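You operate a simulated robot arm through the tools that you are given. There is no shell and no other tool. Be economical: measure what you need, move in short steps, check, and stop when the job is done.

You are at the controls of a simulated two-armed robot. One attempt, no reset.

## Task
Put the blue ladle on the upper shelf under the cup machine. Open the bench drawer, put the green cup from the top of the bench in the inside of the bench drawer, then shut the drawer. Put the yellow cup on the upper shelf under the cup machine. Take the tofu tub with the latest date from the bare end of the bench and leave it on the upper shelf under the cup machine. Take the red brush on the bare end of the bench and put it away on the right drain board. The order is free.

Only the result counts: the job must be done as asked and must still hold three seconds after the hand-in. Knocking over, shifting, dropping, spilling or breaking anything else fails it.

## Robot
Two 6-joint arms with two-finger parallel grippers on one trunk, on a base that drives. Base frame: it is fixed to the floor where the robot stands at the start and does not move with it; the origin is under the middle of the robot, x ahead of it, y to its left, z up; the surface under the hand at the start is at about z = 0.82. Readings come in m, degrees, newtons and seconds.
The left shoulder is at the start at [0.06, 0.187, 1.122], the right one opposite. With the tool pointing down near the work surface each hand reaches from about 0.24 to 0.62 m from the robot's upright axis, wherever it stands, measured 20 degrees to its own side. Places, roughly: bench drawer [0.4, -0.3, 0.7]; blue ladle (7x6x18 cm) [0.5, -0.2, 0.9]; green cup (6x6x3 cm) [0.5, 0.2, 0.8]; inside of the bench drawer [0.5, -0.3, 0.6]; red brush (10x6x6 cm) [0.6, 1.1, 0.8]; right drain board [0.5, -4.9, 0.8]; tofu tub [0.5, 1, 0.75]; upper shelf under the cup machine [-2.5, -1.1, 0.5]; yellow cup (6x6x3 cm) [0.4, 0.3, 0.8]. Payload 1.57 kg a hand.
Tool frame (each hand has its own): the origin (TCP) lies between the finger pads and is the grasp point; the fingertips stand 0.03 m ahead of it; z points along the fingers, y is the line along which they close. The gripper opens to 0.11 m. The fingers are 0.024 m wide and 0.012 m thick; the gripper's body (0.048 by 0.112 m) begins 0.078 m behind the TCP.
Orientation is that of the tool frame in the base frame, as a unit quaternion [x, y, z, w]. With the fingers straight down and closing along the base's y, the tool's x points along the base's -x, its y along +y and its z along -z.

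## Interface
- The arms move only by the tool move_arm. It takes "left_deltas", "right_deltas" or both (then of equal length, played together; a hand with none holds still); each is a list of rows, each an object of numbers (a shift or turn left out is 0, a gripper value left out holds the last): "x", "y", "z": the shift along the tool's x, y, z in m; "wx", "wy", "wz": the turn, a rotation vector about the tool's x, y, z in degrees; "grip": the closure, from 0 (fully open) to 1 (shut). In form: [{"x": .., "y": .., "z": .., "wx": .., "wy": .., "wz": .., "grip": ..}, ...]. A call has 1 to 12 rows; each row is the pose to reach, as a shift and turn from the pose commanded when the call began, along the tool's axes at that moment. Each row takes 0.2 s and may step no farther than 0.05 m and 8.6 degrees from the row before; otherwise, or with a gripper value out of range, the whole call is refused. Where a pose cannot be reached the arm comes as near as it can. A force on the tool above 40 N (or 10 N above the force at the start of the call, whichever is more), or a blocked arm, ends the call early, and 0.2 s more pass. Each finger travels about 0.153 m/s and halts on what it meets, pressing with about 42 N; the grip force reading is that of the motor and also rises with nothing between the fingers. The clock runs only during rows and for 0.2 s after the last one: add rows that repeat a pose to give the fingers time. The reply holds the time, the measured pose of the TCP, the force on the tool along the base axes, the opening and the grip force, in the units named above and with some noise, with the torque about the TCP (base axes, N m) and any sound that the robot's microphone picked up.
- Cameras (640 x 400 px; columns grow to the right, rows downward): "scene" is now at [0.0059, 0.0032, 1.65]; the picture's right is [0.05, -1.00, 0.00], its down [-0.87, -0.04, -0.49] and it looks along [0.49, 0.03, -0.87] (base axes); focal length 264 px, centre (320, 200). "left" rides on the left gripper at [0.07, -0.016, -0.141] in its tool frame; the picture's right is [0.23, 0.97, 0.00], its down [-0.86, 0.20, -0.48] and it looks along [-0.47, 0.11, 0.88] (tool axes); focal length 222 px, centre (320, 200). "right" rides on the right gripper at [0.07, 0.016, -0.141] in its tool frame; the picture's right is [-0.23, 0.97, 0.00], its down [-0.86, -0.20, -0.48] and it looks along [-0.47, -0.11, 0.88] (tool axes); focal length 222 px, centre (320, 200).
- get_image(camera): a new picture of that camera. No time passes.
- raise_lower(by): slides the trunk up (or, below 0, down) by that many m; the arms and the scene camera ride with it, the base frame stays. It gives what a move gives, with no picture.
- base_move(legs): drives the robot by 1 to 6 legs, each [ahead, left, turn to the left] in m, m and degrees, along the robot's own axes; the way and the turn of a leg run together, so that a leg with both is an arc; at most 1.5 m and 180 degrees a leg. The arms and the cameras ride along, it lands a little off, and it stops where it bumps. It gives what a move gives.
- pan_tilt(pan, tilt): turns the head with the scene camera to pan (to the left, within 86 degrees either way) and tilt (down, from -29 to 69), counted from straight ahead of the robot. It gives what a move gives.
- point_at(camera, pixels): for up to 12 pixels [column, row] of the newest picture of that camera ("zoom" is the newest enlarged one), the place [x, y, z] in the base frame of the surface seen there, good to about 0.002 m. No time passes.
- inspect(camera, box): a new picture of the part [left, top, right, bottom] of that camera's present view, enlarged. No time passes.
- hand_in(): hands the job in; it is judged then, once.

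Go step by step. Measure first, check grasps and placings, and put right what went wrong. The budget is 124 turns and 136 pictures, counting those below and the enlarged ones. Unless the task says otherwise, let go and move clear before handing in, and close with one line.

The tools are called after ">>>" as a command line: name --argument value ..., lists and objects as JSON in quotes. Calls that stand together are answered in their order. move_arm: Moves the arms, as the interface text tells. Its arguments: {"type":"object","properties":{"left_deltas":{"type":"array","items":{"type":"object","properties":{"x":{"type":"number"},"y":{"type":"number"},"z":{"type":"number"},"wx":{"type":"number"},"wy":{"type":"number"},"wz":{"type":"number"},"grip":{"type":"number"}}}},"right_deltas":{"type":"array","items":{"type":"object","properties":{"x":{"type":"number"},"y":{"type":"number"},"z":{"type":"number"},"wx":{"type":"number"},"wy":{"type":"number"},"wz":{"type":"number"},"grip":{"type":"number"}}}}},"required":[]} The other tools are called the same way: raise_lower (by) slides the trunk up or down; base_move (legs) drives the base; pan_tilt (pan, tilt) turns the head that bears the scene camera; get_image (camera) takes a picture; point_at (camera, pixels) gives the place of the surface under pixels of a picture; inspect (camera, box) takes an enlarged picture of a part of a camera's view; hand_in () hands the job in.

At the start:

```text
time: 0.0
left_tool_pos: [0.3971, 0.1908, 1.1127]
left_orientation: [0.0, 1.0, -0.001, 0.0]
left_ft_force: [0.4, -0.1, 0.1]
left_ft_torque: [-0.01, -0.04, 0.01]
left_gripper_width: 0.1101
left_grasp_force: 0.0
right_tool_pos: [0.5164, -0.1365, 1.1476]
right_orientation: [-0.001, 1.0, 0.0, 0.0]
right_ft_force: [0.1, 0.2, 0.3]
right_ft_torque: [0.01, 0.01, -0.01]
right_gripper_width: 0.1098
right_grasp_force: 0.1
trunk travel left (down, up): [-0.75, 0.24]
robot x, y, heading: [-0.0024, -0.0009, -0.1]
head pan, tilt: [2.9, 60.8]
```

scene: 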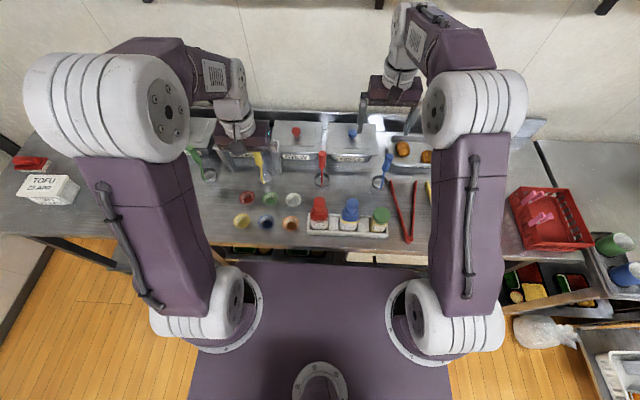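
right: 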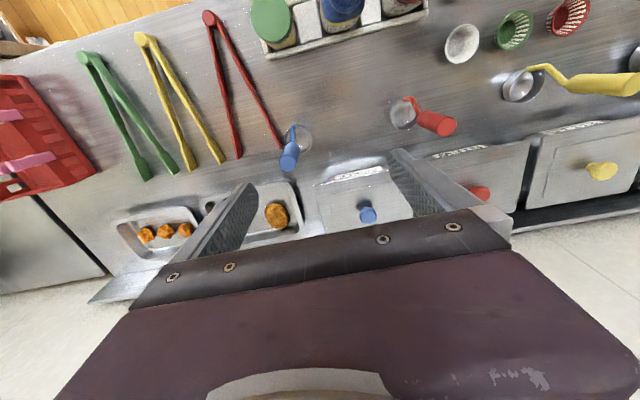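
left: 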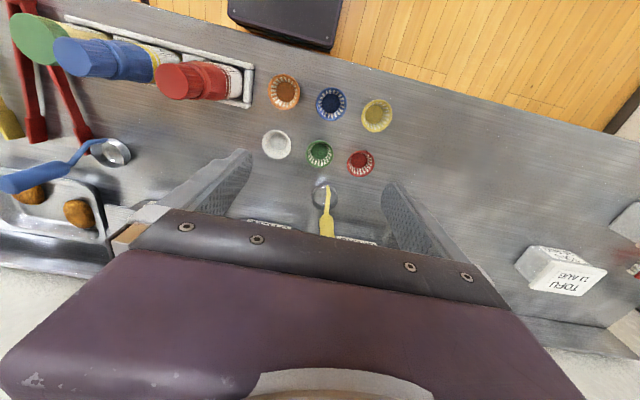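

The first pictures show six cups, several ladles and two or more tofu tubs near the left end. I'll look more closely at the bench and the tubs.

>>> inspect --camera "scene" --box '[180, 110, 440, 270]'

>>> inspect --camera "left" --box '[480, 180, 640, 320]'

>>> pan_tilt --pan 60 --tilt 45

>>> get_image --camera "scene"

```text
2.46 times, centred on (310, 190) of scene
```

zoom: 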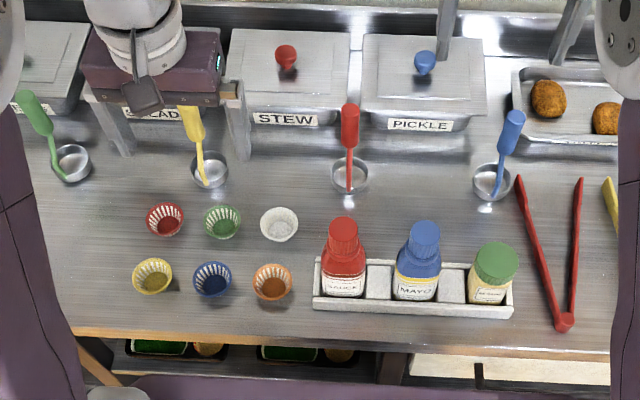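

```text
2.86 times, centred on (560, 250) of left
```

zoom: 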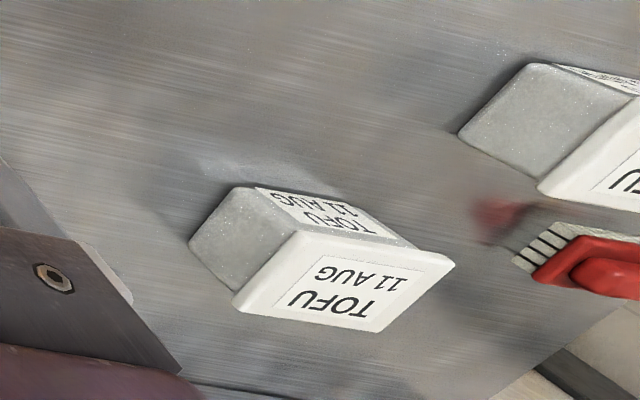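

```text
time: 1.3
left_tool_pos: [0.3982, 0.1889, 1.1134]
left_orientation: [0.0, 1.0, 0.0, -0.001]
left_ft_force: [0.6, -0.3, 0.0]
left_ft_torque: [0.02, 0.03, 0.0]
left_gripper_width: 0.1098
left_grasp_force: 0.0
right_tool_pos: [0.5169, -0.1371, 1.1482]
right_orientation: [0.0, 1.0, 0.0, 0.001]
right_ft_force: [-0.3, -0.4, -0.2]
right_ft_torque: [0.02, -0.04, -0.02]
right_gripper_width: 0.1099
right_grasp_force: 0.0
trunk travel left (down, up): [-0.75, 0.24]
robot x, y, heading: [0.001, -0.0023, -0.1]
head pan, tilt: [60.0, 45.0]
```

```text
130 pictures are left
```

scene: 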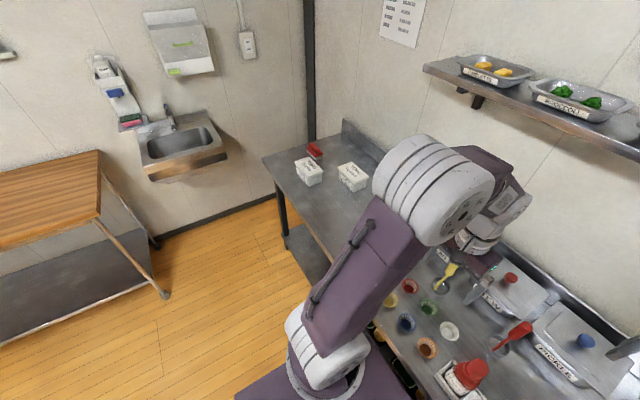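

Two tubs stand at the left end, near (308,172) and (352,176), with the red brush at (315,150). I'll read their dates and look to the right.

>>> inspect --camera "scene" --box '[270, 130, 390, 205]'

>>> point_at --camera "scene" --pixels '[[308, 165], [352, 172], [315, 150], [265, 158], [345, 125], [288, 245], [75, 190], [400, 330]]'

>>> pan_tilt --pan -60 --tilt 35

>>> get_image --camera "scene"

```text
5.33 times, centred on (330, 168) of scene
```

zoom: 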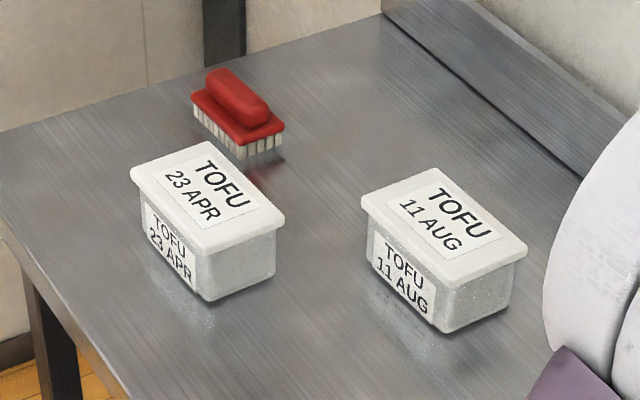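

```text
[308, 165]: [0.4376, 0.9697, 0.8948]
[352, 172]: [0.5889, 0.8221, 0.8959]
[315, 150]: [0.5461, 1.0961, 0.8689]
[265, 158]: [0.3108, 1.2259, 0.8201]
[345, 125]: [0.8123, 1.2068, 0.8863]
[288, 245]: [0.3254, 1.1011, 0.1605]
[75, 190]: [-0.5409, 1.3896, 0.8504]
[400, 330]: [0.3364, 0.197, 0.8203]
```

```text
time: 3.3
left_tool_pos: [0.398, 0.1908, 1.1139]
left_orientation: [0.0, 1.0, 0.001, 0.0]
left_ft_force: [-0.1, -0.7, -0.1]
left_ft_torque: [0.0, -0.01, 0.0]
left_gripper_width: 0.1101
left_grasp_force: 0.0
right_tool_pos: [0.5163, -0.1372, 1.1481]
right_orientation: [0.0, 1.0, 0.0, 0.0]
right_ft_force: [1.0, 0.4, -0.2]
right_ft_torque: [-0.01, -0.02, 0.0]
right_gripper_width: 0.1101
right_grasp_force: 0.0
trunk travel left (down, up): [-0.75, 0.24]
robot x, y, heading: [-0.0034, -0.0009, -0.1]
head pan, tilt: [-60.0, 35.0]
```

```text
128 pictures are left
```

scene: 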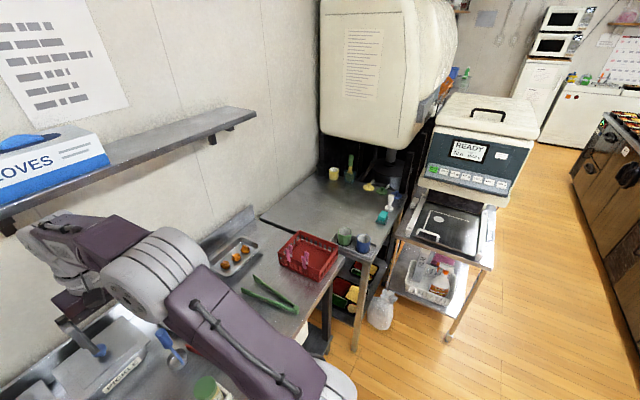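

11 AUG on the tub at (352,172) is later than 23 APR, so that is the tub to move. Next I'll look back at the bench to measure cups and ladle, then behind me for the cup machine.

>>> pan_tilt --pan 3 --tilt 60

>>> inspect --camera "scene" --box '[220, 120, 400, 240]'

>>> get_image --camera "left"

```text
time: 4.6
left_tool_pos: [0.3969, 0.1903, 1.1123]
left_orientation: [0.0, 1.0, 0.001, 0.0]
left_ft_force: [0.8, -0.7, -0.2]
left_ft_torque: [0.01, -0.01, 0.01]
left_gripper_width: 0.1099
left_grasp_force: 0.0
right_tool_pos: [0.5174, -0.1374, 1.1481]
right_orientation: [0.0, 1.0, 0.0, 0.0]
right_ft_force: [0.1, -0.1, 0.3]
right_ft_torque: [0.0, 0.02, -0.04]
right_gripper_width: 0.1103
right_grasp_force: 0.1
trunk travel left (down, up): [-0.75, 0.24]
robot x, y, heading: [-0.0025, 0.0016, 0.1]
head pan, tilt: [3.0, 60.0]
```

```text
3.33 times, centred on (310, 180) of scene
```

zoom: 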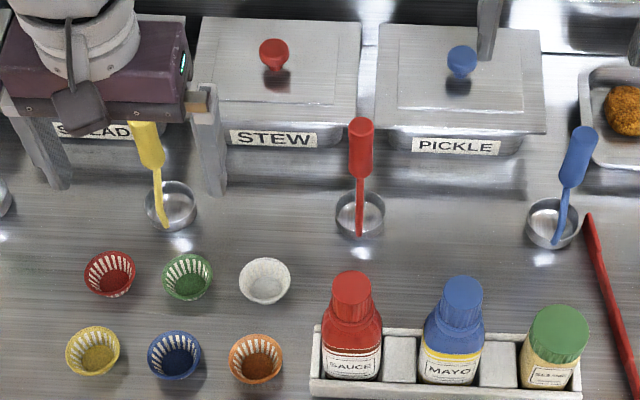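

```text
126 pictures are left
```

left: 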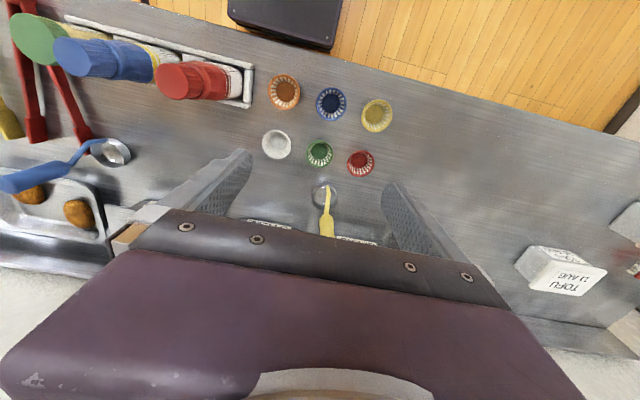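

The blue ladle stands at about (565,190) of the zoom with an upright handle; the green cup is at (188,275), the yellow at (93,350). I'll measure them.

>>> point_at --camera "zoom" --pixels '[[188, 258], [188, 277], [165, 275], [211, 275], [93, 332], [93, 353], [67, 350], [119, 350], [585, 130], [574, 165], [560, 220], [540, 205]]'

>>> point_at --camera "left" --pixels '[[320, 140], [320, 165], [307, 152], [332, 152], [377, 99], [377, 130], [362, 115], [392, 115], [10, 183], [70, 165], [92, 148], [128, 155]]'

>>> inspect --camera "right" --box '[220, 80, 380, 200]'

```text
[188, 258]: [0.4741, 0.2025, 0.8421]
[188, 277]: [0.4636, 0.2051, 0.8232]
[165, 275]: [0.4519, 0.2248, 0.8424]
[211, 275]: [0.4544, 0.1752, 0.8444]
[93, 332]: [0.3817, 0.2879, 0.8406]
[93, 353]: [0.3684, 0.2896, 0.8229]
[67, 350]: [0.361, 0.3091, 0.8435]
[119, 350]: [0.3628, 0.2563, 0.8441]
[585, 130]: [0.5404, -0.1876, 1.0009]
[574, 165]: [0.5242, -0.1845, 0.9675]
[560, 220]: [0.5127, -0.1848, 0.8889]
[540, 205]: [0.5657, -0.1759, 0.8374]
```

```text
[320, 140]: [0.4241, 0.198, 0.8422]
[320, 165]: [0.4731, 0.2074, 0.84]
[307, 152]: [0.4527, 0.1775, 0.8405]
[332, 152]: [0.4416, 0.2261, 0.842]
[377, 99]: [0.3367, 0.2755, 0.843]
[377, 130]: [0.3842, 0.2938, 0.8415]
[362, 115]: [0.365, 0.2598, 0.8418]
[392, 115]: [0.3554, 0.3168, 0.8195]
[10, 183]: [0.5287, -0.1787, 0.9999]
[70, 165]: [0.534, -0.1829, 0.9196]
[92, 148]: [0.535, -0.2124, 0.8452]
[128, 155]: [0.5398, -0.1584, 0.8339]
```

```text
3.33 times, centred on (300, 140) of right
```

zoom: 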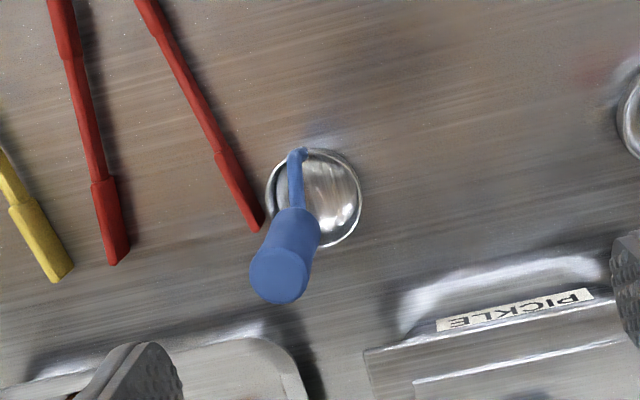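

Cups measured: green near (0.450,0.201) with its rim at z 0.843, yellow near (0.362,0.284). Before choosing grasps I want to see the cup machine, so I'll look as far back to the right and left as the head allows.

>>> pan_tilt --pan -86 --tilt 25

>>> get_image --camera "scene"

>>> pan_tilt --pan 86 --tilt 25

>>> get_image --camera "scene"

```text
time: 6.2
left_tool_pos: [0.3975, 0.1902, 1.1139]
left_orientation: [0.0, 1.0, 0.0, 0.0]
left_ft_force: [-0.2, 0.0, -1.1]
left_ft_torque: [-0.02, 0.04, 0.01]
left_gripper_width: 0.11
left_grasp_force: 0.1
right_tool_pos: [0.5171, -0.1364, 1.1481]
right_orientation: [0.001, 1.0, -0.001, 0.0]
right_ft_force: [-0.4, 0.3, -0.2]
right_ft_torque: [0.0, 0.01, -0.01]
right_gripper_width: 0.1101
right_grasp_force: 0.0
trunk travel left (down, up): [-0.75, 0.24]
robot x, y, heading: [0.0015, 0.003, 0.1]
head pan, tilt: [-85.9, 25.0]
```

```text
124 pictures are left
```

scene: 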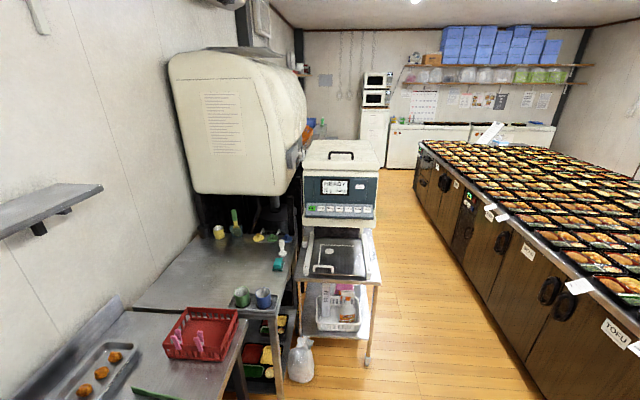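

```text
time: 8.8
left_tool_pos: [0.3988, 0.1893, 1.1136]
left_orientation: [0.001, 1.0, 0.0, -0.001]
left_ft_force: [-0.3, 0.1, 0.0]
left_ft_torque: [-0.02, -0.01, 0.04]
left_gripper_width: 0.11
left_grasp_force: 0.1
right_tool_pos: [0.5163, -0.1363, 1.148]
right_orientation: [0.0, 1.0, 0.0, 0.001]
right_ft_force: [-0.9, -0.5, 0.2]
right_ft_torque: [-0.01, 0.01, 0.02]
right_gripper_width: 0.11
right_grasp_force: 0.0
trunk travel left (down, up): [-0.75, 0.24]
robot x, y, heading: [0.0019, -0.0017, 0.1]
head pan, tilt: [85.9, 25.0]
```

```text
123 pictures are left
```

scene: 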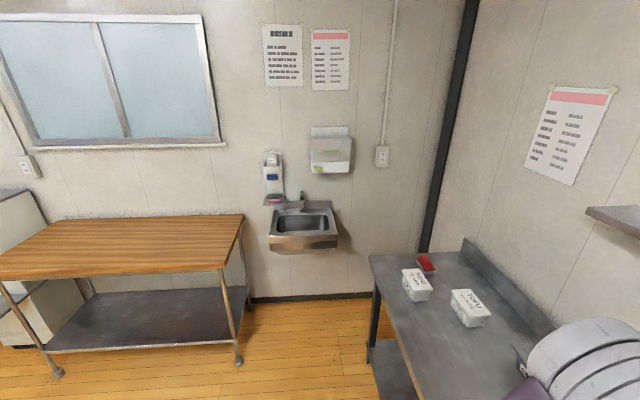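

The bento island is at right-back, but the cup machine is out of view. I'll measure the free floor so I can drive out and turn.

>>> pan_tilt --pan -86 --tilt 25

>>> get_image --camera "scene"

>>> point_at --camera "scene" --pixels '[[340, 345], [540, 395], [430, 150], [368, 360], [340, 190], [400, 165], [635, 375], [420, 260], [475, 310], [500, 390], [245, 380], [300, 370]]'

```text
time: 11.4
left_tool_pos: [0.3973, 0.1904, 1.1127]
left_orientation: [-0.001, 1.0, 0.0, 0.0]
left_ft_force: [-0.4, 0.3, 0.0]
left_ft_torque: [0.02, -0.03, -0.01]
left_gripper_width: 0.1102
left_grasp_force: 0.1
right_tool_pos: [0.5184, -0.1362, 1.147]
right_orientation: [0.0, 1.0, 0.0, 0.0]
right_ft_force: [-0.3, 0.3, 0.8]
right_ft_torque: [0.01, 0.03, 0.02]
right_gripper_width: 0.1099
right_grasp_force: 0.1
trunk travel left (down, up): [-0.75, 0.24]
robot x, y, heading: [0.0013, -0.0002, 0.0]
head pan, tilt: [-85.9, 25.0]
```

```text
122 pictures are left
```

scene: 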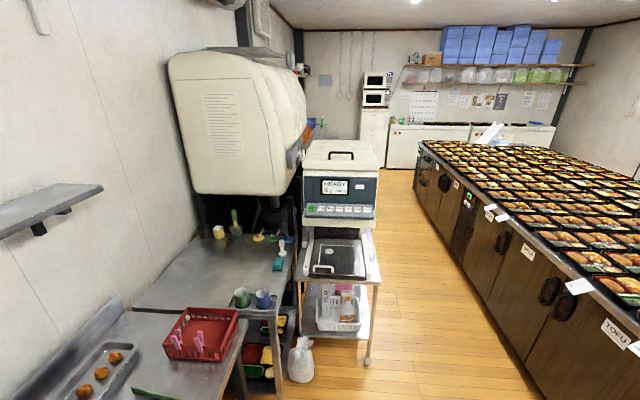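

```text
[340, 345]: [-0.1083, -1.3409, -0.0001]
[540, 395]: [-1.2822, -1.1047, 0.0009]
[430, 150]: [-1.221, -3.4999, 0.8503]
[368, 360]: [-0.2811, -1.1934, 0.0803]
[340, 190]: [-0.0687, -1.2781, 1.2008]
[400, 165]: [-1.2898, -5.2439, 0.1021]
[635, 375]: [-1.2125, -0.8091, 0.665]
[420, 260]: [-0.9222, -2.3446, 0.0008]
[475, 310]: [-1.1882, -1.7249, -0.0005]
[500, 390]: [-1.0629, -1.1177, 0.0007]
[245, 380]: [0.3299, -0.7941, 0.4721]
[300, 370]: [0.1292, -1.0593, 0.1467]
```

The aisle is about 0.9 m wide between the island (x≈-1.22) and the READY machine (x≈-0.28). I'll back up 0.4 m and then look from there with a turn toward the left.

>>> base_move --legs '[[-0.4, 0, 0], [0, 0, 90]]'

>>> pan_tilt --pan 60 --tilt 30

>>> get_image --camera "scene"

>>> pan_tilt --pan -86 --tilt 50

>>> get_image --camera "scene"

```text
time: 17.7
left_tool_pos: [-0.5816, 0.399, 1.1122]
left_orientation: [-0.704, 0.71, 0.0, 0.0]
left_ft_force: [0.0, 0.7, 0.8]
left_ft_torque: [-0.03, -0.01, 0.0]
left_gripper_width: 0.1098
left_grasp_force: 0.1
right_tool_pos: [-0.2548, 0.5164, 1.148]
right_orientation: [-0.705, 0.71, 0.0, 0.001]
right_ft_force: [0.5, 0.2, 0.4]
right_ft_torque: [0.03, 0.0, -0.03]
right_gripper_width: 0.11
right_grasp_force: 0.1
trunk travel left (down, up): [-0.75, 0.24]
robot x, y, heading: [-0.3979, -0.0, 89.7]
head pan, tilt: [-85.9, 25.0]
```

```text
time: 20.0
left_tool_pos: [-0.5821, 0.3999, 1.1133]
left_orientation: [-0.704, 0.71, 0.0, 0.001]
left_ft_force: [0.9, -0.1, 0.5]
left_ft_torque: [-0.01, 0.01, -0.01]
left_gripper_width: 0.1101
left_grasp_force: 0.0
right_tool_pos: [-0.254, 0.5151, 1.1482]
right_orientation: [-0.705, 0.709, -0.001, 0.0]
right_ft_force: [0.7, 0.6, -0.3]
right_ft_torque: [-0.01, 0.03, 0.03]
right_gripper_width: 0.11
right_grasp_force: 0.1
trunk travel left (down, up): [-0.75, 0.24]
robot x, y, heading: [-0.3927, 0.0025, 90.0]
head pan, tilt: [60.0, 30.0]
```

```text
121 pictures are left
```

scene: 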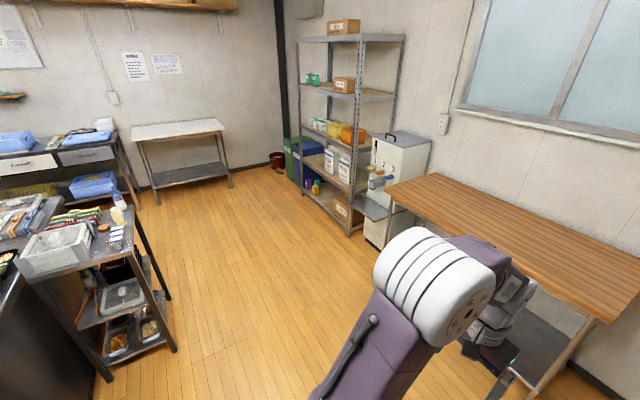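

```text
time: 22.3
left_tool_pos: [-0.5831, 0.4003, 1.1139]
left_orientation: [-0.704, 0.71, 0.0, 0.001]
left_ft_force: [-1.4, 0.1, -0.6]
left_ft_torque: [-0.03, 0.01, 0.01]
left_gripper_width: 0.1099
left_grasp_force: 0.1
right_tool_pos: [-0.2544, 0.515, 1.1475]
right_orientation: [-0.705, 0.709, 0.001, 0.001]
right_ft_force: [0.2, 1.0, 0.6]
right_ft_torque: [0.02, 0.01, -0.01]
right_gripper_width: 0.1102
right_grasp_force: 0.1
trunk travel left (down, up): [-0.75, 0.24]
robot x, y, heading: [-0.3965, 0.0022, 89.7]
head pan, tilt: [-85.9, 50.0]
```

```text
120 pictures are left
```

scene: 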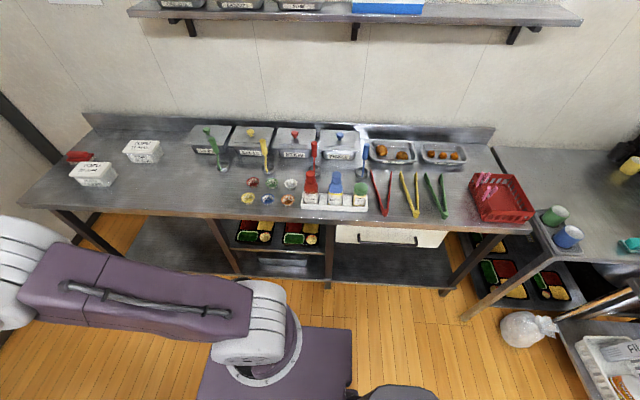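

The drawer front is visible at (388,237), with its handle. I'll zoom in and measure it, then look on toward -x for the cup machine.

>>> point_at --camera "scene" --pixels '[[337, 235], [390, 238], [445, 240], [390, 245], [360, 235], [415, 238]]'

>>> inspect --camera "scene" --box '[320, 200, 470, 290]'

>>> pan_tilt --pan 86 --tilt 30

>>> get_image --camera "scene"

```text
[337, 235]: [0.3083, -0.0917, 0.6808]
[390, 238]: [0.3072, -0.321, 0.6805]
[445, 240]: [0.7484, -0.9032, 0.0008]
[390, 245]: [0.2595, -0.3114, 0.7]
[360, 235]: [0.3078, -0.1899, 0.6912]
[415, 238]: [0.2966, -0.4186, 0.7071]
```

```text
4.27 times, centred on (395, 245) of scene
```

zoom: 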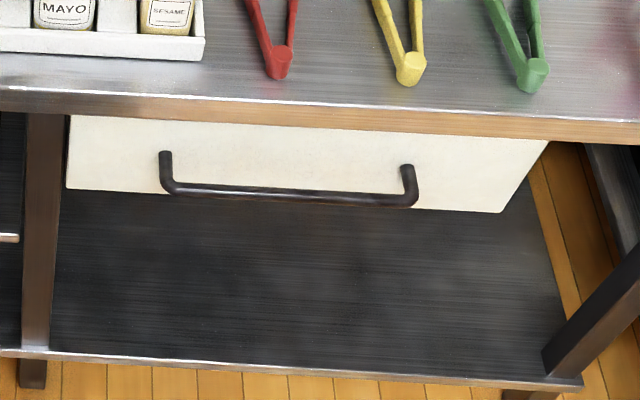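

```text
time: 24.9
left_tool_pos: [-0.5824, 0.3989, 1.1128]
left_orientation: [-0.705, 0.71, 0.0, 0.0]
left_ft_force: [-0.5, -0.1, 0.5]
left_ft_torque: [-0.05, 0.02, -0.02]
left_gripper_width: 0.11
left_grasp_force: 0.0
right_tool_pos: [-0.2552, 0.5163, 1.1473]
right_orientation: [-0.704, 0.71, 0.0, 0.001]
right_ft_force: [-0.3, -0.1, 0.9]
right_ft_torque: [0.02, 0.0, -0.02]
right_gripper_width: 0.1099
right_grasp_force: 0.1
trunk travel left (down, up): [-0.75, 0.24]
robot x, y, heading: [-0.3925, -0.0007, 89.3]
head pan, tilt: [85.9, 30.0]
```

```text
118 pictures are left
```

scene: 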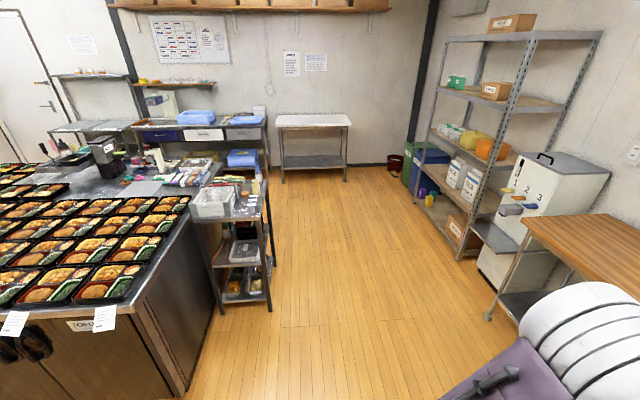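

The cart near (235,240) and things near (105,150) are in the right direction. I'll measure and zoom there.

>>> point_at --camera "scene" --pixels '[[215, 200], [240, 245], [240, 290], [105, 150], [180, 180], [155, 100], [255, 205], [270, 305], [215, 320], [185, 395], [540, 190], [190, 200]]'

>>> inspect --camera "scene" --box '[60, 80, 300, 320]'

```text
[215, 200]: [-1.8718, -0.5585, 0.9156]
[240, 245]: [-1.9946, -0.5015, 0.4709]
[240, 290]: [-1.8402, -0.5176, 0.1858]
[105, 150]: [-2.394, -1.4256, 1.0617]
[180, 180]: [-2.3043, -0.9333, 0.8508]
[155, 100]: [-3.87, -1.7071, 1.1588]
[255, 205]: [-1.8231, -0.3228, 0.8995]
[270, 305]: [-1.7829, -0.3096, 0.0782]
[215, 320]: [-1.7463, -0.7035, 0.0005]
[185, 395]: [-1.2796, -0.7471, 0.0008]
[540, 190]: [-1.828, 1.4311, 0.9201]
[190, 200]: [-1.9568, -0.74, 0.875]
```

```text
1.67 times, centred on (180, 200) of scene
```

zoom: 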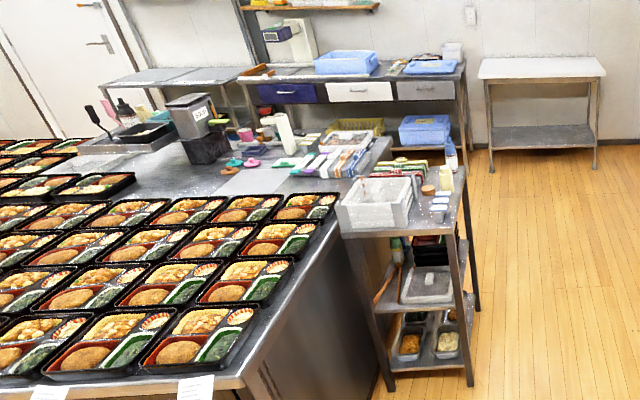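

The grey machine at (-2.39,-1.43,1.06) looks like the cup machine, and its shelf is probably open to the far (-x) side. I'll drive past the cart at y≈0.35 and look.

>>> base_move --legs '[[0.35, 0, 0], [0, 0, 90], [1.5, 0, 0], [0.8, 0, 0]]'

>>> pan_tilt --pan 86 --tilt 35

>>> get_image --camera "scene"

>>> pan_tilt --pan 20 --tilt 35

>>> get_image --camera "scene"

```text
time: 42.0
left_tool_pos: [-3.0964, 0.1084, 1.1144]
left_orientation: [1.0, 0.013, 0.001, -0.001]
left_ft_force: [-0.7, 0.7, 0.2]
left_ft_torque: [0.01, 0.0, 0.0]
left_gripper_width: 0.1101
left_grasp_force: 0.0
right_tool_pos: [-3.2239, 0.431, 1.1484]
right_orientation: [1.0, 0.013, 0.0, -0.001]
right_ft_force: [0.5, 0.1, 1.1]
right_ft_torque: [0.0, 0.0, 0.02]
right_gripper_width: 0.11
right_grasp_force: 0.0
trunk travel left (down, up): [-0.75, 0.24]
robot x, y, heading: [-2.7055, 0.3055, -178.6]
head pan, tilt: [85.9, 30.0]
```

```text
time: 42.6
left_tool_pos: [-3.0969, 0.1084, 1.114]
left_orientation: [1.0, 0.012, 0.0, 0.0]
left_ft_force: [0.0, 0.1, -0.6]
left_ft_torque: [-0.02, 0.0, -0.01]
left_gripper_width: 0.11
left_grasp_force: 0.0
right_tool_pos: [-3.224, 0.4324, 1.1482]
right_orientation: [1.0, 0.012, 0.0, 0.0]
right_ft_force: [0.1, 0.2, 0.6]
right_ft_torque: [0.0, -0.01, 0.0]
right_gripper_width: 0.11
right_grasp_force: 0.1
trunk travel left (down, up): [-0.75, 0.24]
robot x, y, heading: [-2.703, 0.3107, -178.5]
head pan, tilt: [85.9, 35.0]
```

```text
116 pictures are left
```

scene: 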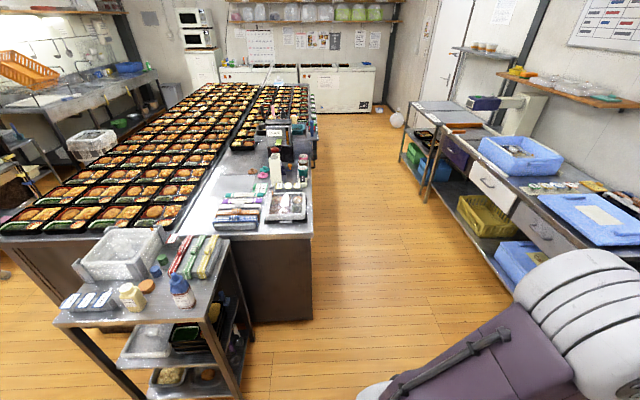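

```text
time: 44.0
left_tool_pos: [-3.0972, 0.1085, 1.1128]
left_orientation: [1.0, 0.014, 0.001, 0.0]
left_ft_force: [-0.3, 0.7, -0.5]
left_ft_torque: [0.0, -0.01, -0.01]
left_gripper_width: 0.1101
left_grasp_force: 0.1
right_tool_pos: [-3.2246, 0.4315, 1.1487]
right_orientation: [1.0, 0.014, 0.0, 0.001]
right_ft_force: [0.5, -0.1, 0.2]
right_ft_torque: [-0.03, -0.01, -0.01]
right_gripper_width: 0.1099
right_grasp_force: 0.0
trunk travel left (down, up): [-0.75, 0.24]
robot x, y, heading: [-2.7028, 0.3064, -178.6]
head pan, tilt: [20.0, 35.0]
```

```text
115 pictures are left
```

scene: 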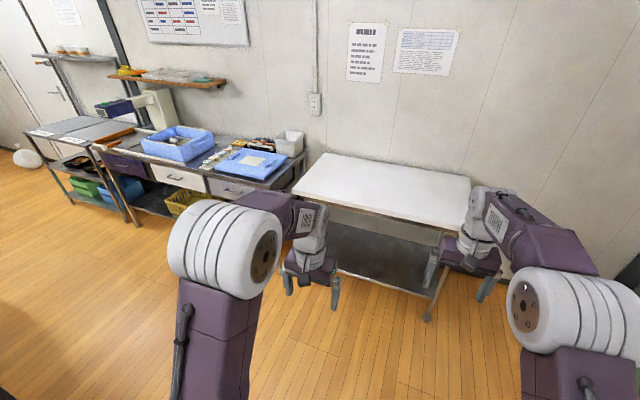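

The cup machine on the island is seen from this side at (285,135) of the first picture. I'll measure the aisle behind the island.

>>> pan_tilt --pan 86 --tilt 35

>>> inspect --camera "scene" --box '[180, 100, 340, 330]'

>>> get_image --camera "scene"

>>> point_at --camera "scene" --pixels '[[312, 235], [311, 318], [318, 250], [428, 200], [520, 290], [275, 165], [290, 200], [310, 150], [240, 360], [250, 322], [440, 250], [495, 190]]'

```text
time: 45.4
left_tool_pos: [-3.0963, 0.1084, 1.1135]
left_orientation: [1.0, 0.013, -0.001, 0.0]
left_ft_force: [-1.0, -0.1, -0.3]
left_ft_torque: [0.01, 0.01, 0.01]
left_gripper_width: 0.1103
left_grasp_force: 0.0
right_tool_pos: [-3.2242, 0.4328, 1.149]
right_orientation: [1.0, 0.013, 0.001, 0.0]
right_ft_force: [-0.1, 0.2, 0.8]
right_ft_torque: [0.02, 0.01, 0.01]
right_gripper_width: 0.1102
right_grasp_force: 0.1
trunk travel left (down, up): [-0.75, 0.24]
robot x, y, heading: [-2.7056, 0.3074, -178.4]
head pan, tilt: [85.9, 35.0]
```

```text
1.74 times, centred on (260, 215) of scene
```

zoom: 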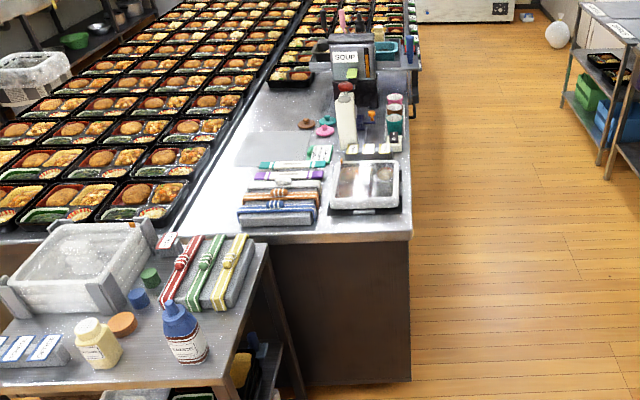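

```text
113 pictures are left
```

scene: 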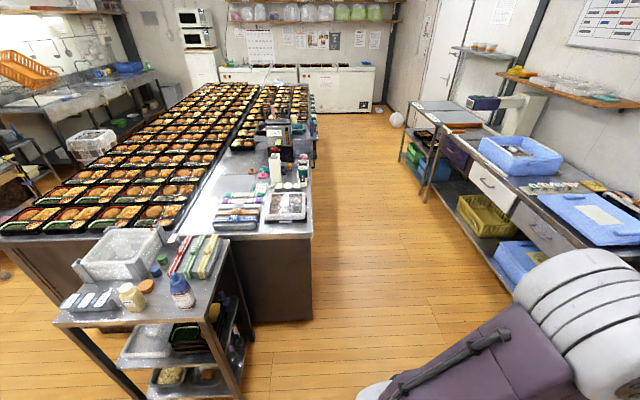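

```text
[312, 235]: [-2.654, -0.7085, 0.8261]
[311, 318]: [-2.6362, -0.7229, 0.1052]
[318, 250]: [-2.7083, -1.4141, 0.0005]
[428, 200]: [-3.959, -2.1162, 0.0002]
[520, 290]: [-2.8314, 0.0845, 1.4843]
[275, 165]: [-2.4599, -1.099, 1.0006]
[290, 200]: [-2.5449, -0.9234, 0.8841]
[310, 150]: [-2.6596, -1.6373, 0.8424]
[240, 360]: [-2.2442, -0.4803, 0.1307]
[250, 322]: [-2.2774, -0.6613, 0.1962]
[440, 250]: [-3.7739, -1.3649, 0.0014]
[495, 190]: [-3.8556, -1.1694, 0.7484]
```

The aisle behind the island runs from x≈-2.66 to -3.78. I'll drive to about (-3.25,-1.1) and face +x to see the shelf.

>>> base_move --legs '[[0.5, 0, -1.4], [0, 0, 90], [1.4, 0, 0], [0, 0, 90]]'

>>> pan_tilt --pan 0 --tilt 50

>>> get_image --camera "scene"

>>> get_image --camera "left"

```text
time: 62.6
left_tool_pos: [-2.7952, -0.8991, 1.1136]
left_orientation: [-0.006, 1.0, -0.001, 0.0]
left_ft_force: [-0.1, -0.4, 0.1]
left_ft_torque: [-0.02, 0.01, 0.02]
left_gripper_width: 0.11
left_grasp_force: 0.1
right_tool_pos: [-2.6724, -1.2227, 1.1478]
right_orientation: [-0.006, 1.0, 0.0, -0.001]
right_ft_force: [-0.4, 0.1, 0.3]
right_ft_torque: [-0.02, -0.02, 0.01]
right_gripper_width: 0.1099
right_grasp_force: 0.0
trunk travel left (down, up): [-0.75, 0.24]
robot x, y, heading: [-3.1917, -1.0927, 1.1]
head pan, tilt: [85.9, 35.0]
```

```text
time: 64.2
left_tool_pos: [-2.7954, -0.8989, 1.114]
left_orientation: [-0.005, 1.0, 0.0, 0.0]
left_ft_force: [-0.2, 0.4, -0.2]
left_ft_torque: [0.02, -0.04, 0.01]
left_gripper_width: 0.1101
left_grasp_force: 0.0
right_tool_pos: [-2.6723, -1.2242, 1.1477]
right_orientation: [-0.006, 1.0, -0.001, 0.0]
right_ft_force: [-0.3, 0.0, 0.3]
right_ft_torque: [0.0, 0.01, -0.02]
right_gripper_width: 0.1099
right_grasp_force: 0.1
trunk travel left (down, up): [-0.75, 0.24]
robot x, y, heading: [-3.1892, -1.0917, 0.8]
head pan, tilt: [0.0, 50.0]
```

```text
112 pictures are left
```

scene: 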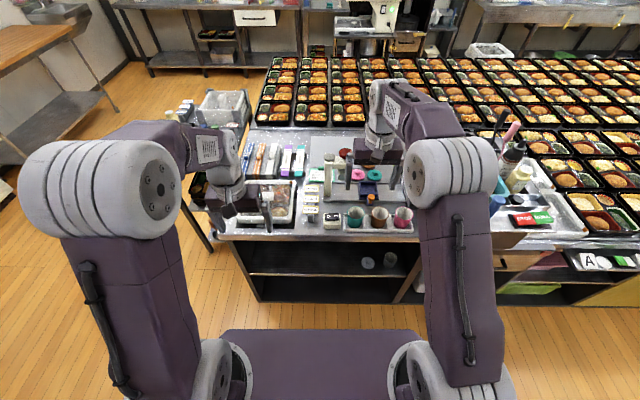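

```text
111 pictures are left
```

left: 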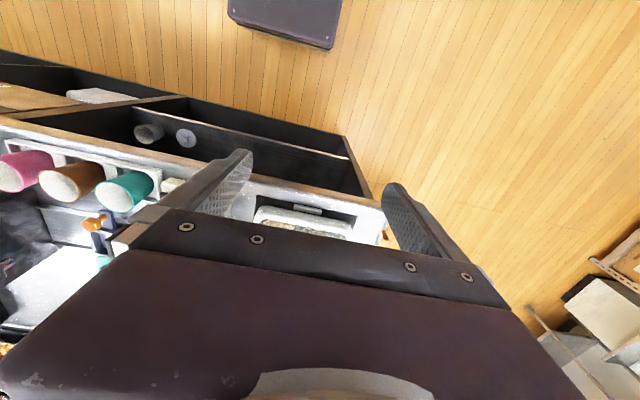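

The open cabinet under the machine shows an upper shelf at (300,260) with two small items near (368,262). I'll back off 0.3 m and lower the trunk to see into it.

>>> base_move --legs '[[-0.3, 0, -1]]'

>>> raise_lower --by -0.4

>>> pan_tilt --pan 0 --tilt 42

>>> get_image --camera "scene"

```text
time: 66.3
left_tool_pos: [-3.0924, -0.9073, 1.1123]
left_orientation: [0.004, 1.0, 0.001, -0.002]
left_ft_force: [1.0, 0.3, -0.3]
left_ft_torque: [-0.02, 0.0, -0.01]
left_gripper_width: 0.11
left_grasp_force: 0.1
right_tool_pos: [-2.9765, -1.235, 1.1486]
right_orientation: [0.004, 1.0, 0.0, -0.001]
right_ft_force: [-0.4, 0.0, -0.4]
right_ft_torque: [-0.01, 0.02, 0.01]
right_gripper_width: 0.11
right_grasp_force: 0.1
trunk travel left (down, up): [-0.75, 0.24]
robot x, y, heading: [-3.4939, -1.0927, -0.5]
head pan, tilt: [0.0, 50.0]
```

```text
time: 70.1
left_tool_pos: [-3.0937, -0.9079, 0.7136]
left_orientation: [0.004, 1.0, 0.001, 0.0]
left_ft_force: [-0.6, 0.2, 0.8]
left_ft_torque: [-0.04, -0.05, -0.02]
left_gripper_width: 0.1097
left_grasp_force: 0.0
right_tool_pos: [-2.9781, -1.2347, 0.7477]
right_orientation: [0.003, 1.0, 0.0, -0.001]
right_ft_force: [-0.3, 0.8, 0.5]
right_ft_torque: [0.01, 0.0, 0.0]
right_gripper_width: 0.1099
right_grasp_force: 0.0
trunk travel left (down, up): [-0.35, 0.64]
robot x, y, heading: [-3.4923, -1.0939, -0.4]
head pan, tilt: [0.0, 50.0]
```

```text
time: 70.8
left_tool_pos: [-3.0934, -0.9049, 0.7132]
left_orientation: [0.004, 1.0, 0.0, 0.0]
left_ft_force: [0.4, -0.1, -0.4]
left_ft_torque: [-0.01, -0.02, 0.01]
left_gripper_width: 0.1099
left_grasp_force: 0.0
right_tool_pos: [-2.9784, -1.2357, 0.7487]
right_orientation: [0.004, 1.0, 0.0, -0.001]
right_ft_force: [0.5, -0.4, -0.9]
right_ft_torque: [-0.02, 0.02, -0.01]
right_gripper_width: 0.11
right_grasp_force: 0.0
trunk travel left (down, up): [-0.35, 0.64]
robot x, y, heading: [-3.4917, -1.093, -0.5]
head pan, tilt: [0.0, 42.0]
```

```text
110 pictures are left
```

scene: 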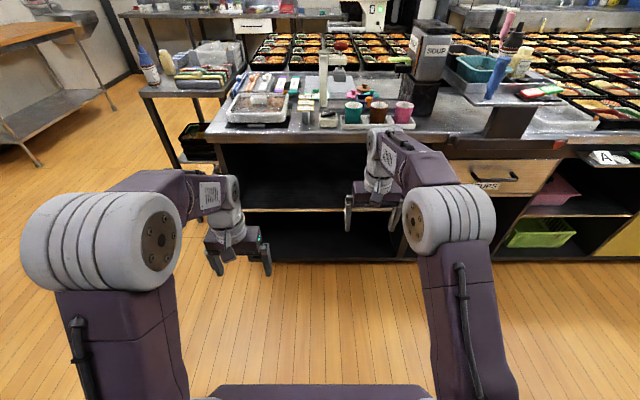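

The upper shelf is at about (290,200). I'll zoom and measure the opening.

>>> inspect --camera "scene" --box '[205, 90, 445, 270]'

>>> point_at --camera "scene" --pixels '[[300, 138], [300, 146], [300, 209], [300, 203], [260, 190], [330, 190], [222, 170], [300, 165], [300, 240], [420, 205], [235, 200], [310, 185]]'

```text
2.22 times, centred on (325, 180) of scene
```

zoom: 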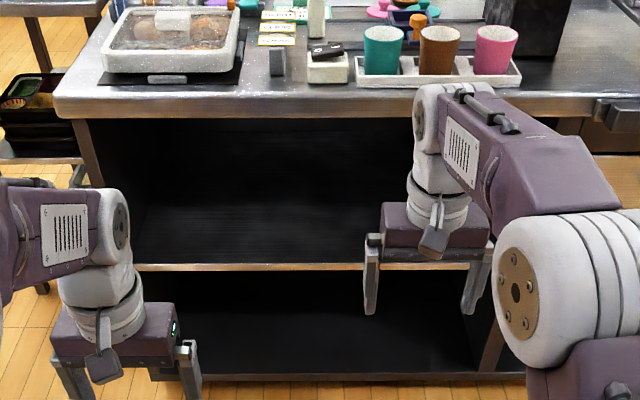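

```text
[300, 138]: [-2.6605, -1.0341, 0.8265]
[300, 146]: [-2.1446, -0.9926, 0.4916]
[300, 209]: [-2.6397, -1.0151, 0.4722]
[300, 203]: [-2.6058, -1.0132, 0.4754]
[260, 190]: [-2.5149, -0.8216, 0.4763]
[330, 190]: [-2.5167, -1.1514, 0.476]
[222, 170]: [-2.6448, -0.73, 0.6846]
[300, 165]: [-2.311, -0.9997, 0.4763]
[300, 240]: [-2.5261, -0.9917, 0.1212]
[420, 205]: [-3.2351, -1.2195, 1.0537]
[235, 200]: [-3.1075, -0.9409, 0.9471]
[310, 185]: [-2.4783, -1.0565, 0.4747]
```

The upper shelf is at z≈0.476, starts at x≈-2.64, and has about 0.3 m of height. A 45° pitched hand will fit, so I'll raise the trunk and drive back to the bench.

>>> raise_lower --by 0.4

>>> base_move --legs '[[0.2, 0, 0.5], [0, 0, 90], [1.4, 0, 0], [0, 0, -90], [1.5, 0, 0], [1.3, 0, 0]]'

```text
time: 74.6
left_tool_pos: [-3.0939, -0.9075, 1.1132]
left_orientation: [0.003, 1.0, 0.0, 0.0]
left_ft_force: [0.1, -0.4, 0.1]
left_ft_torque: [0.0, 0.01, -0.02]
left_gripper_width: 0.1099
left_grasp_force: 0.1
right_tool_pos: [-2.977, -1.2338, 1.1468]
right_orientation: [0.004, 1.0, 0.0, 0.0]
right_ft_force: [-0.2, 0.8, 0.2]
right_ft_torque: [-0.02, -0.03, 0.03]
right_gripper_width: 0.1098
right_grasp_force: 0.1
trunk travel left (down, up): [-0.75, 0.24]
robot x, y, heading: [-3.4953, -1.0929, -0.4]
head pan, tilt: [0.0, 42.0]
```

```text
time: 103.7
left_tool_pos: [-0.1046, 0.5396, 1.1142]
left_orientation: [0.001, 1.0, 0.0, -0.001]
left_ft_force: [0.1, -0.5, 0.0]
left_ft_torque: [0.0, 0.01, -0.02]
left_gripper_width: 0.1101
left_grasp_force: 0.1
right_tool_pos: [0.0117, 0.2126, 1.1474]
right_orientation: [0.002, 1.0, 0.0, 0.0]
right_ft_force: [0.1, 0.2, -0.2]
right_ft_torque: [0.02, 0.01, -0.01]
right_gripper_width: 0.1101
right_grasp_force: 0.1
trunk travel left (down, up): [-0.75, 0.24]
robot x, y, heading: [-0.5028, 0.3495, -0.2]
head pan, tilt: [0.0, 42.0]
```

Back at (-0.50,0.35). I'll drive to the start place at the bench and fix the green cup and its neighbours with the left camera.

>>> base_move --legs '[[0, -0.35, 0], [0.5, 0, 0.2]]'

>>> pan_tilt --pan 3 --tilt 60

>>> inspect --camera "left" --box '[240, 60, 420, 230]'

```text
time: 108.5
left_tool_pos: [0.3961, 0.1881, 1.1134]
left_orientation: [0.001, 1.0, 0.0, 0.001]
left_ft_force: [0.5, -0.6, -0.6]
left_ft_torque: [0.01, -0.02, -0.02]
left_gripper_width: 0.11
left_grasp_force: 0.0
right_tool_pos: [0.5152, -0.1388, 1.1482]
right_orientation: [0.0, 1.0, -0.001, 0.0]
right_ft_force: [0.0, -0.3, 0.3]
right_ft_torque: [0.0, 0.02, -0.02]
right_gripper_width: 0.1098
right_grasp_force: 0.0
trunk travel left (down, up): [-0.75, 0.24]
robot x, y, heading: [-0.0017, -0.0001, 0.0]
head pan, tilt: [0.0, 42.0]
```

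```text
time: 109.3
left_tool_pos: [0.3977, 0.188, 1.1134]
left_orientation: [0.001, 1.0, 0.001, 0.0]
left_ft_force: [-0.1, 0.2, 0.3]
left_ft_torque: [-0.02, 0.0, -0.01]
left_gripper_width: 0.1104
left_grasp_force: 0.0
right_tool_pos: [0.5162, -0.1391, 1.1468]
right_orientation: [0.0, 1.0, 0.0, 0.0]
right_ft_force: [-0.1, 0.5, -0.9]
right_ft_torque: [0.01, 0.0, -0.05]
right_gripper_width: 0.11
right_grasp_force: 0.0
trunk travel left (down, up): [-0.75, 0.24]
robot x, y, heading: [-0.0011, -0.0034, 0.2]
head pan, tilt: [3.0, 60.0]
```

```text
2.35 times, centred on (330, 145) of left
```

zoom: 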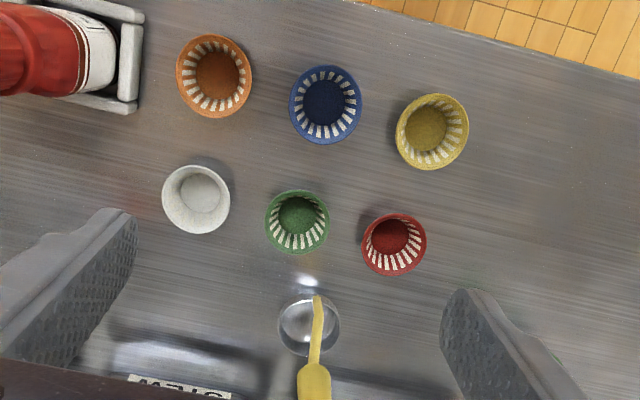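

Zoom shows green rim at (265–329, 221) and neighbours. I'll measure rim edges of the green and yellow cups and their neighbours.

>>> point_at --camera "zoom" --pixels '[[267, 221], [328, 222], [298, 192], [299, 252], [364, 240], [228, 200], [399, 125], [466, 140], [438, 96], [425, 168], [358, 110], [310, 297]]'

```text
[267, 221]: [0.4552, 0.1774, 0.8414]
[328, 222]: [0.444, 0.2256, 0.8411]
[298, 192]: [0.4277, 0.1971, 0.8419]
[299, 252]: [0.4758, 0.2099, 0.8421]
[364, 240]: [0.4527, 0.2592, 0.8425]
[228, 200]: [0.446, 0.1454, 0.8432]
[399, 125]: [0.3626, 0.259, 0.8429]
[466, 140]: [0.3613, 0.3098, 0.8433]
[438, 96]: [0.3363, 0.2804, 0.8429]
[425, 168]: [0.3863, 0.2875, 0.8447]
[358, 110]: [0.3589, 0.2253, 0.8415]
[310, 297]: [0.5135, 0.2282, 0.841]
```

Green cup: centre (0.451,0.2025), rim radius 0.025. I'll bring the left hand above it, turned -45° so the fingers pass between the neighbours.

>>> move_arm --left_deltas '[{"x": -0.02, "y": 0.005, "z": 0.03, "wz": -8, "grip": 0.3}, {"x": -0.04, "y": 0.01, "z": 0.06, "wz": -16}, {"x": -0.053, "y": 0.0145, "z": 0.095, "wz": -24}, {"x": -0.053, "y": 0.0145, "z": 0.13, "wz": -32}, {"x": -0.053, "y": 0.0145, "z": 0.165, "wz": -40}, {"x": -0.053, "y": 0.0145, "z": 0.19, "wz": -45}, {"x": -0.053, "y": 0.0145, "z": 0.205, "wz": -45, "grip": 0.36}, {"x": -0.053, "y": 0.0145, "z": 0.205, "wz": -45}]'

>>> get_image --camera "left"

```text
time: 111.1
left_tool_pos: [0.4505, 0.2017, 0.9078]
left_orientation: [-0.383, 0.924, 0.0, 0.0]
left_ft_force: [-0.6, 0.3, -0.2]
left_ft_torque: [-0.01, -0.04, -0.01]
left_gripper_width: 0.0703
left_grasp_force: 0.1
right_tool_pos: [0.5154, -0.1384, 1.1473]
right_orientation: [-0.001, 1.0, 0.0, -0.001]
right_ft_force: [0.1, 0.7, 0.1]
right_ft_torque: [-0.02, 0.0, 0.03]
right_gripper_width: 0.1098
right_grasp_force: 0.0
trunk travel left (down, up): [-0.75, 0.24]
robot x, y, heading: [0.0028, 0.0001, -0.0]
head pan, tilt: [3.0, 60.0]
```

```text
107 pictures are left
```

left: 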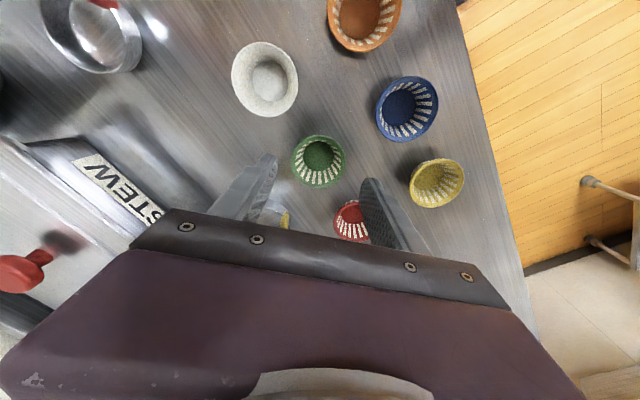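

The hand is above the green cup at (318,160), between the fingers. I'll descend 5 cm and close.

>>> move_arm --left_deltas '[{"z": 0.025}, {"z": 0.045}, {"z": 0.05}, {"z": 0.05, "grip": 0.6}, {"z": 0.05, "grip": 0.65}, {"z": 0.05, "grip": 0.65}, {"z": 0.05}]'

>>> get_image --camera "left"

```text
time: 112.7
left_tool_pos: [0.4499, 0.2016, 0.8576]
left_orientation: [-0.381, 0.924, 0.0, 0.0]
left_ft_force: [-0.1, 0.1, 0.3]
left_ft_torque: [0.0, -0.04, -0.01]
left_gripper_width: 0.0477
left_grasp_force: 41.3
right_tool_pos: [0.5154, -0.1384, 1.1466]
right_orientation: [0.001, 1.0, 0.0, 0.0]
right_ft_force: [-0.2, 0.4, 0.6]
right_ft_torque: [0.01, 0.0, 0.01]
right_gripper_width: 0.1102
right_grasp_force: 0.0
trunk travel left (down, up): [-0.75, 0.24]
robot x, y, heading: [-0.0013, -0.0019, 0.1]
head pan, tilt: [3.0, 60.0]
```

```text
106 pictures are left
```

left: 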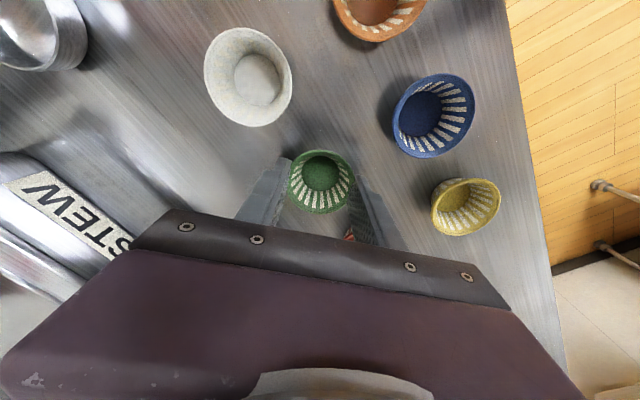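

The cup is held (opening 0.048, 41 N). I'll lift it straight up, unturn the wrist, then stand back in front of the drawer.

>>> move_arm --left_deltas '[{"z": -0.04}, {"z": -0.09}, {"z": -0.14}, {"z": -0.19, "wz": 8}, {"z": -0.23, "wz": 16}, {"z": -0.25, "wz": 24}, {"z": -0.25, "wz": 32}, {"z": -0.25, "wz": 40}, {"z": -0.25, "wz": 45}]'

>>> base_move --legs '[[-0.4, 0, 0], [0, -0.32, 0]]'

>>> get_image --camera "scene"

>>> get_image --camera "left"

```text
time: 114.7
left_tool_pos: [0.4509, 0.2039, 1.1089]
left_orientation: [0.002, 1.0, -0.001, -0.001]
left_ft_force: [-0.3, 0.3, -0.4]
left_ft_torque: [0.02, -0.01, -0.01]
left_gripper_width: 0.0476
left_grasp_force: 42.0
right_tool_pos: [0.5152, -0.1385, 1.1477]
right_orientation: [-0.001, 1.0, 0.001, 0.0]
right_ft_force: [0.6, -0.4, -0.3]
right_ft_torque: [-0.02, 0.0, 0.01]
right_gripper_width: 0.1101
right_grasp_force: 0.0
trunk travel left (down, up): [-0.75, 0.24]
robot x, y, heading: [0.0041, -0.0021, 0.1]
head pan, tilt: [3.0, 60.0]
```

```text
time: 119.0
left_tool_pos: [0.0546, -0.1148, 1.1081]
left_orientation: [0.0, 1.0, 0.0, 0.0]
left_ft_force: [0.0, 0.2, 1.1]
left_ft_torque: [0.02, 0.02, 0.01]
left_gripper_width: 0.0479
left_grasp_force: 42.2
right_tool_pos: [0.1196, -0.4543, 1.1492]
right_orientation: [-0.001, 1.0, -0.001, 0.0]
right_ft_force: [0.2, -0.5, 0.0]
right_ft_torque: [-0.04, -0.01, 0.0]
right_gripper_width: 0.1102
right_grasp_force: 0.0
trunk travel left (down, up): [-0.75, 0.24]
robot x, y, heading: [-0.3986, -0.3198, 0.2]
head pan, tilt: [3.0, 60.0]
```

```text
105 pictures are left
```

scene: 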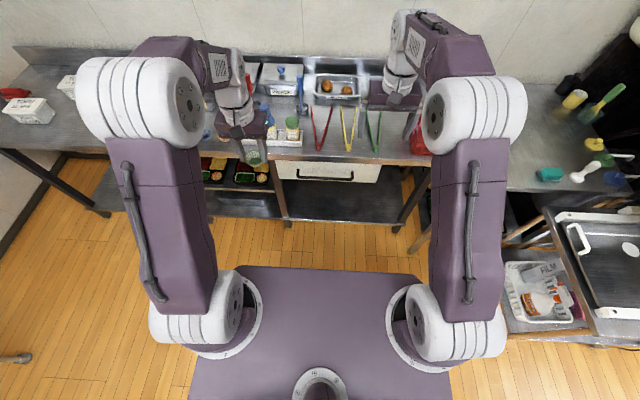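

```text
104 pictures are left
```

left: 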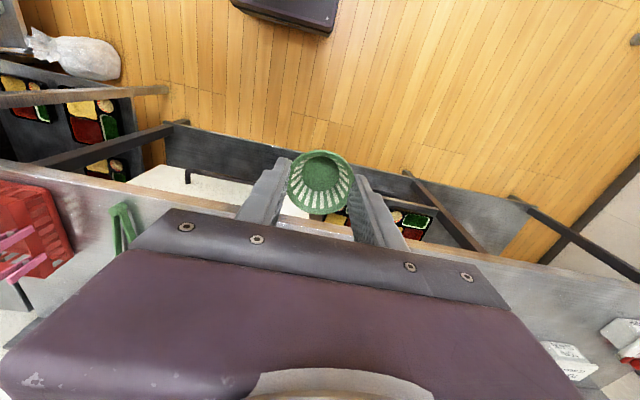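

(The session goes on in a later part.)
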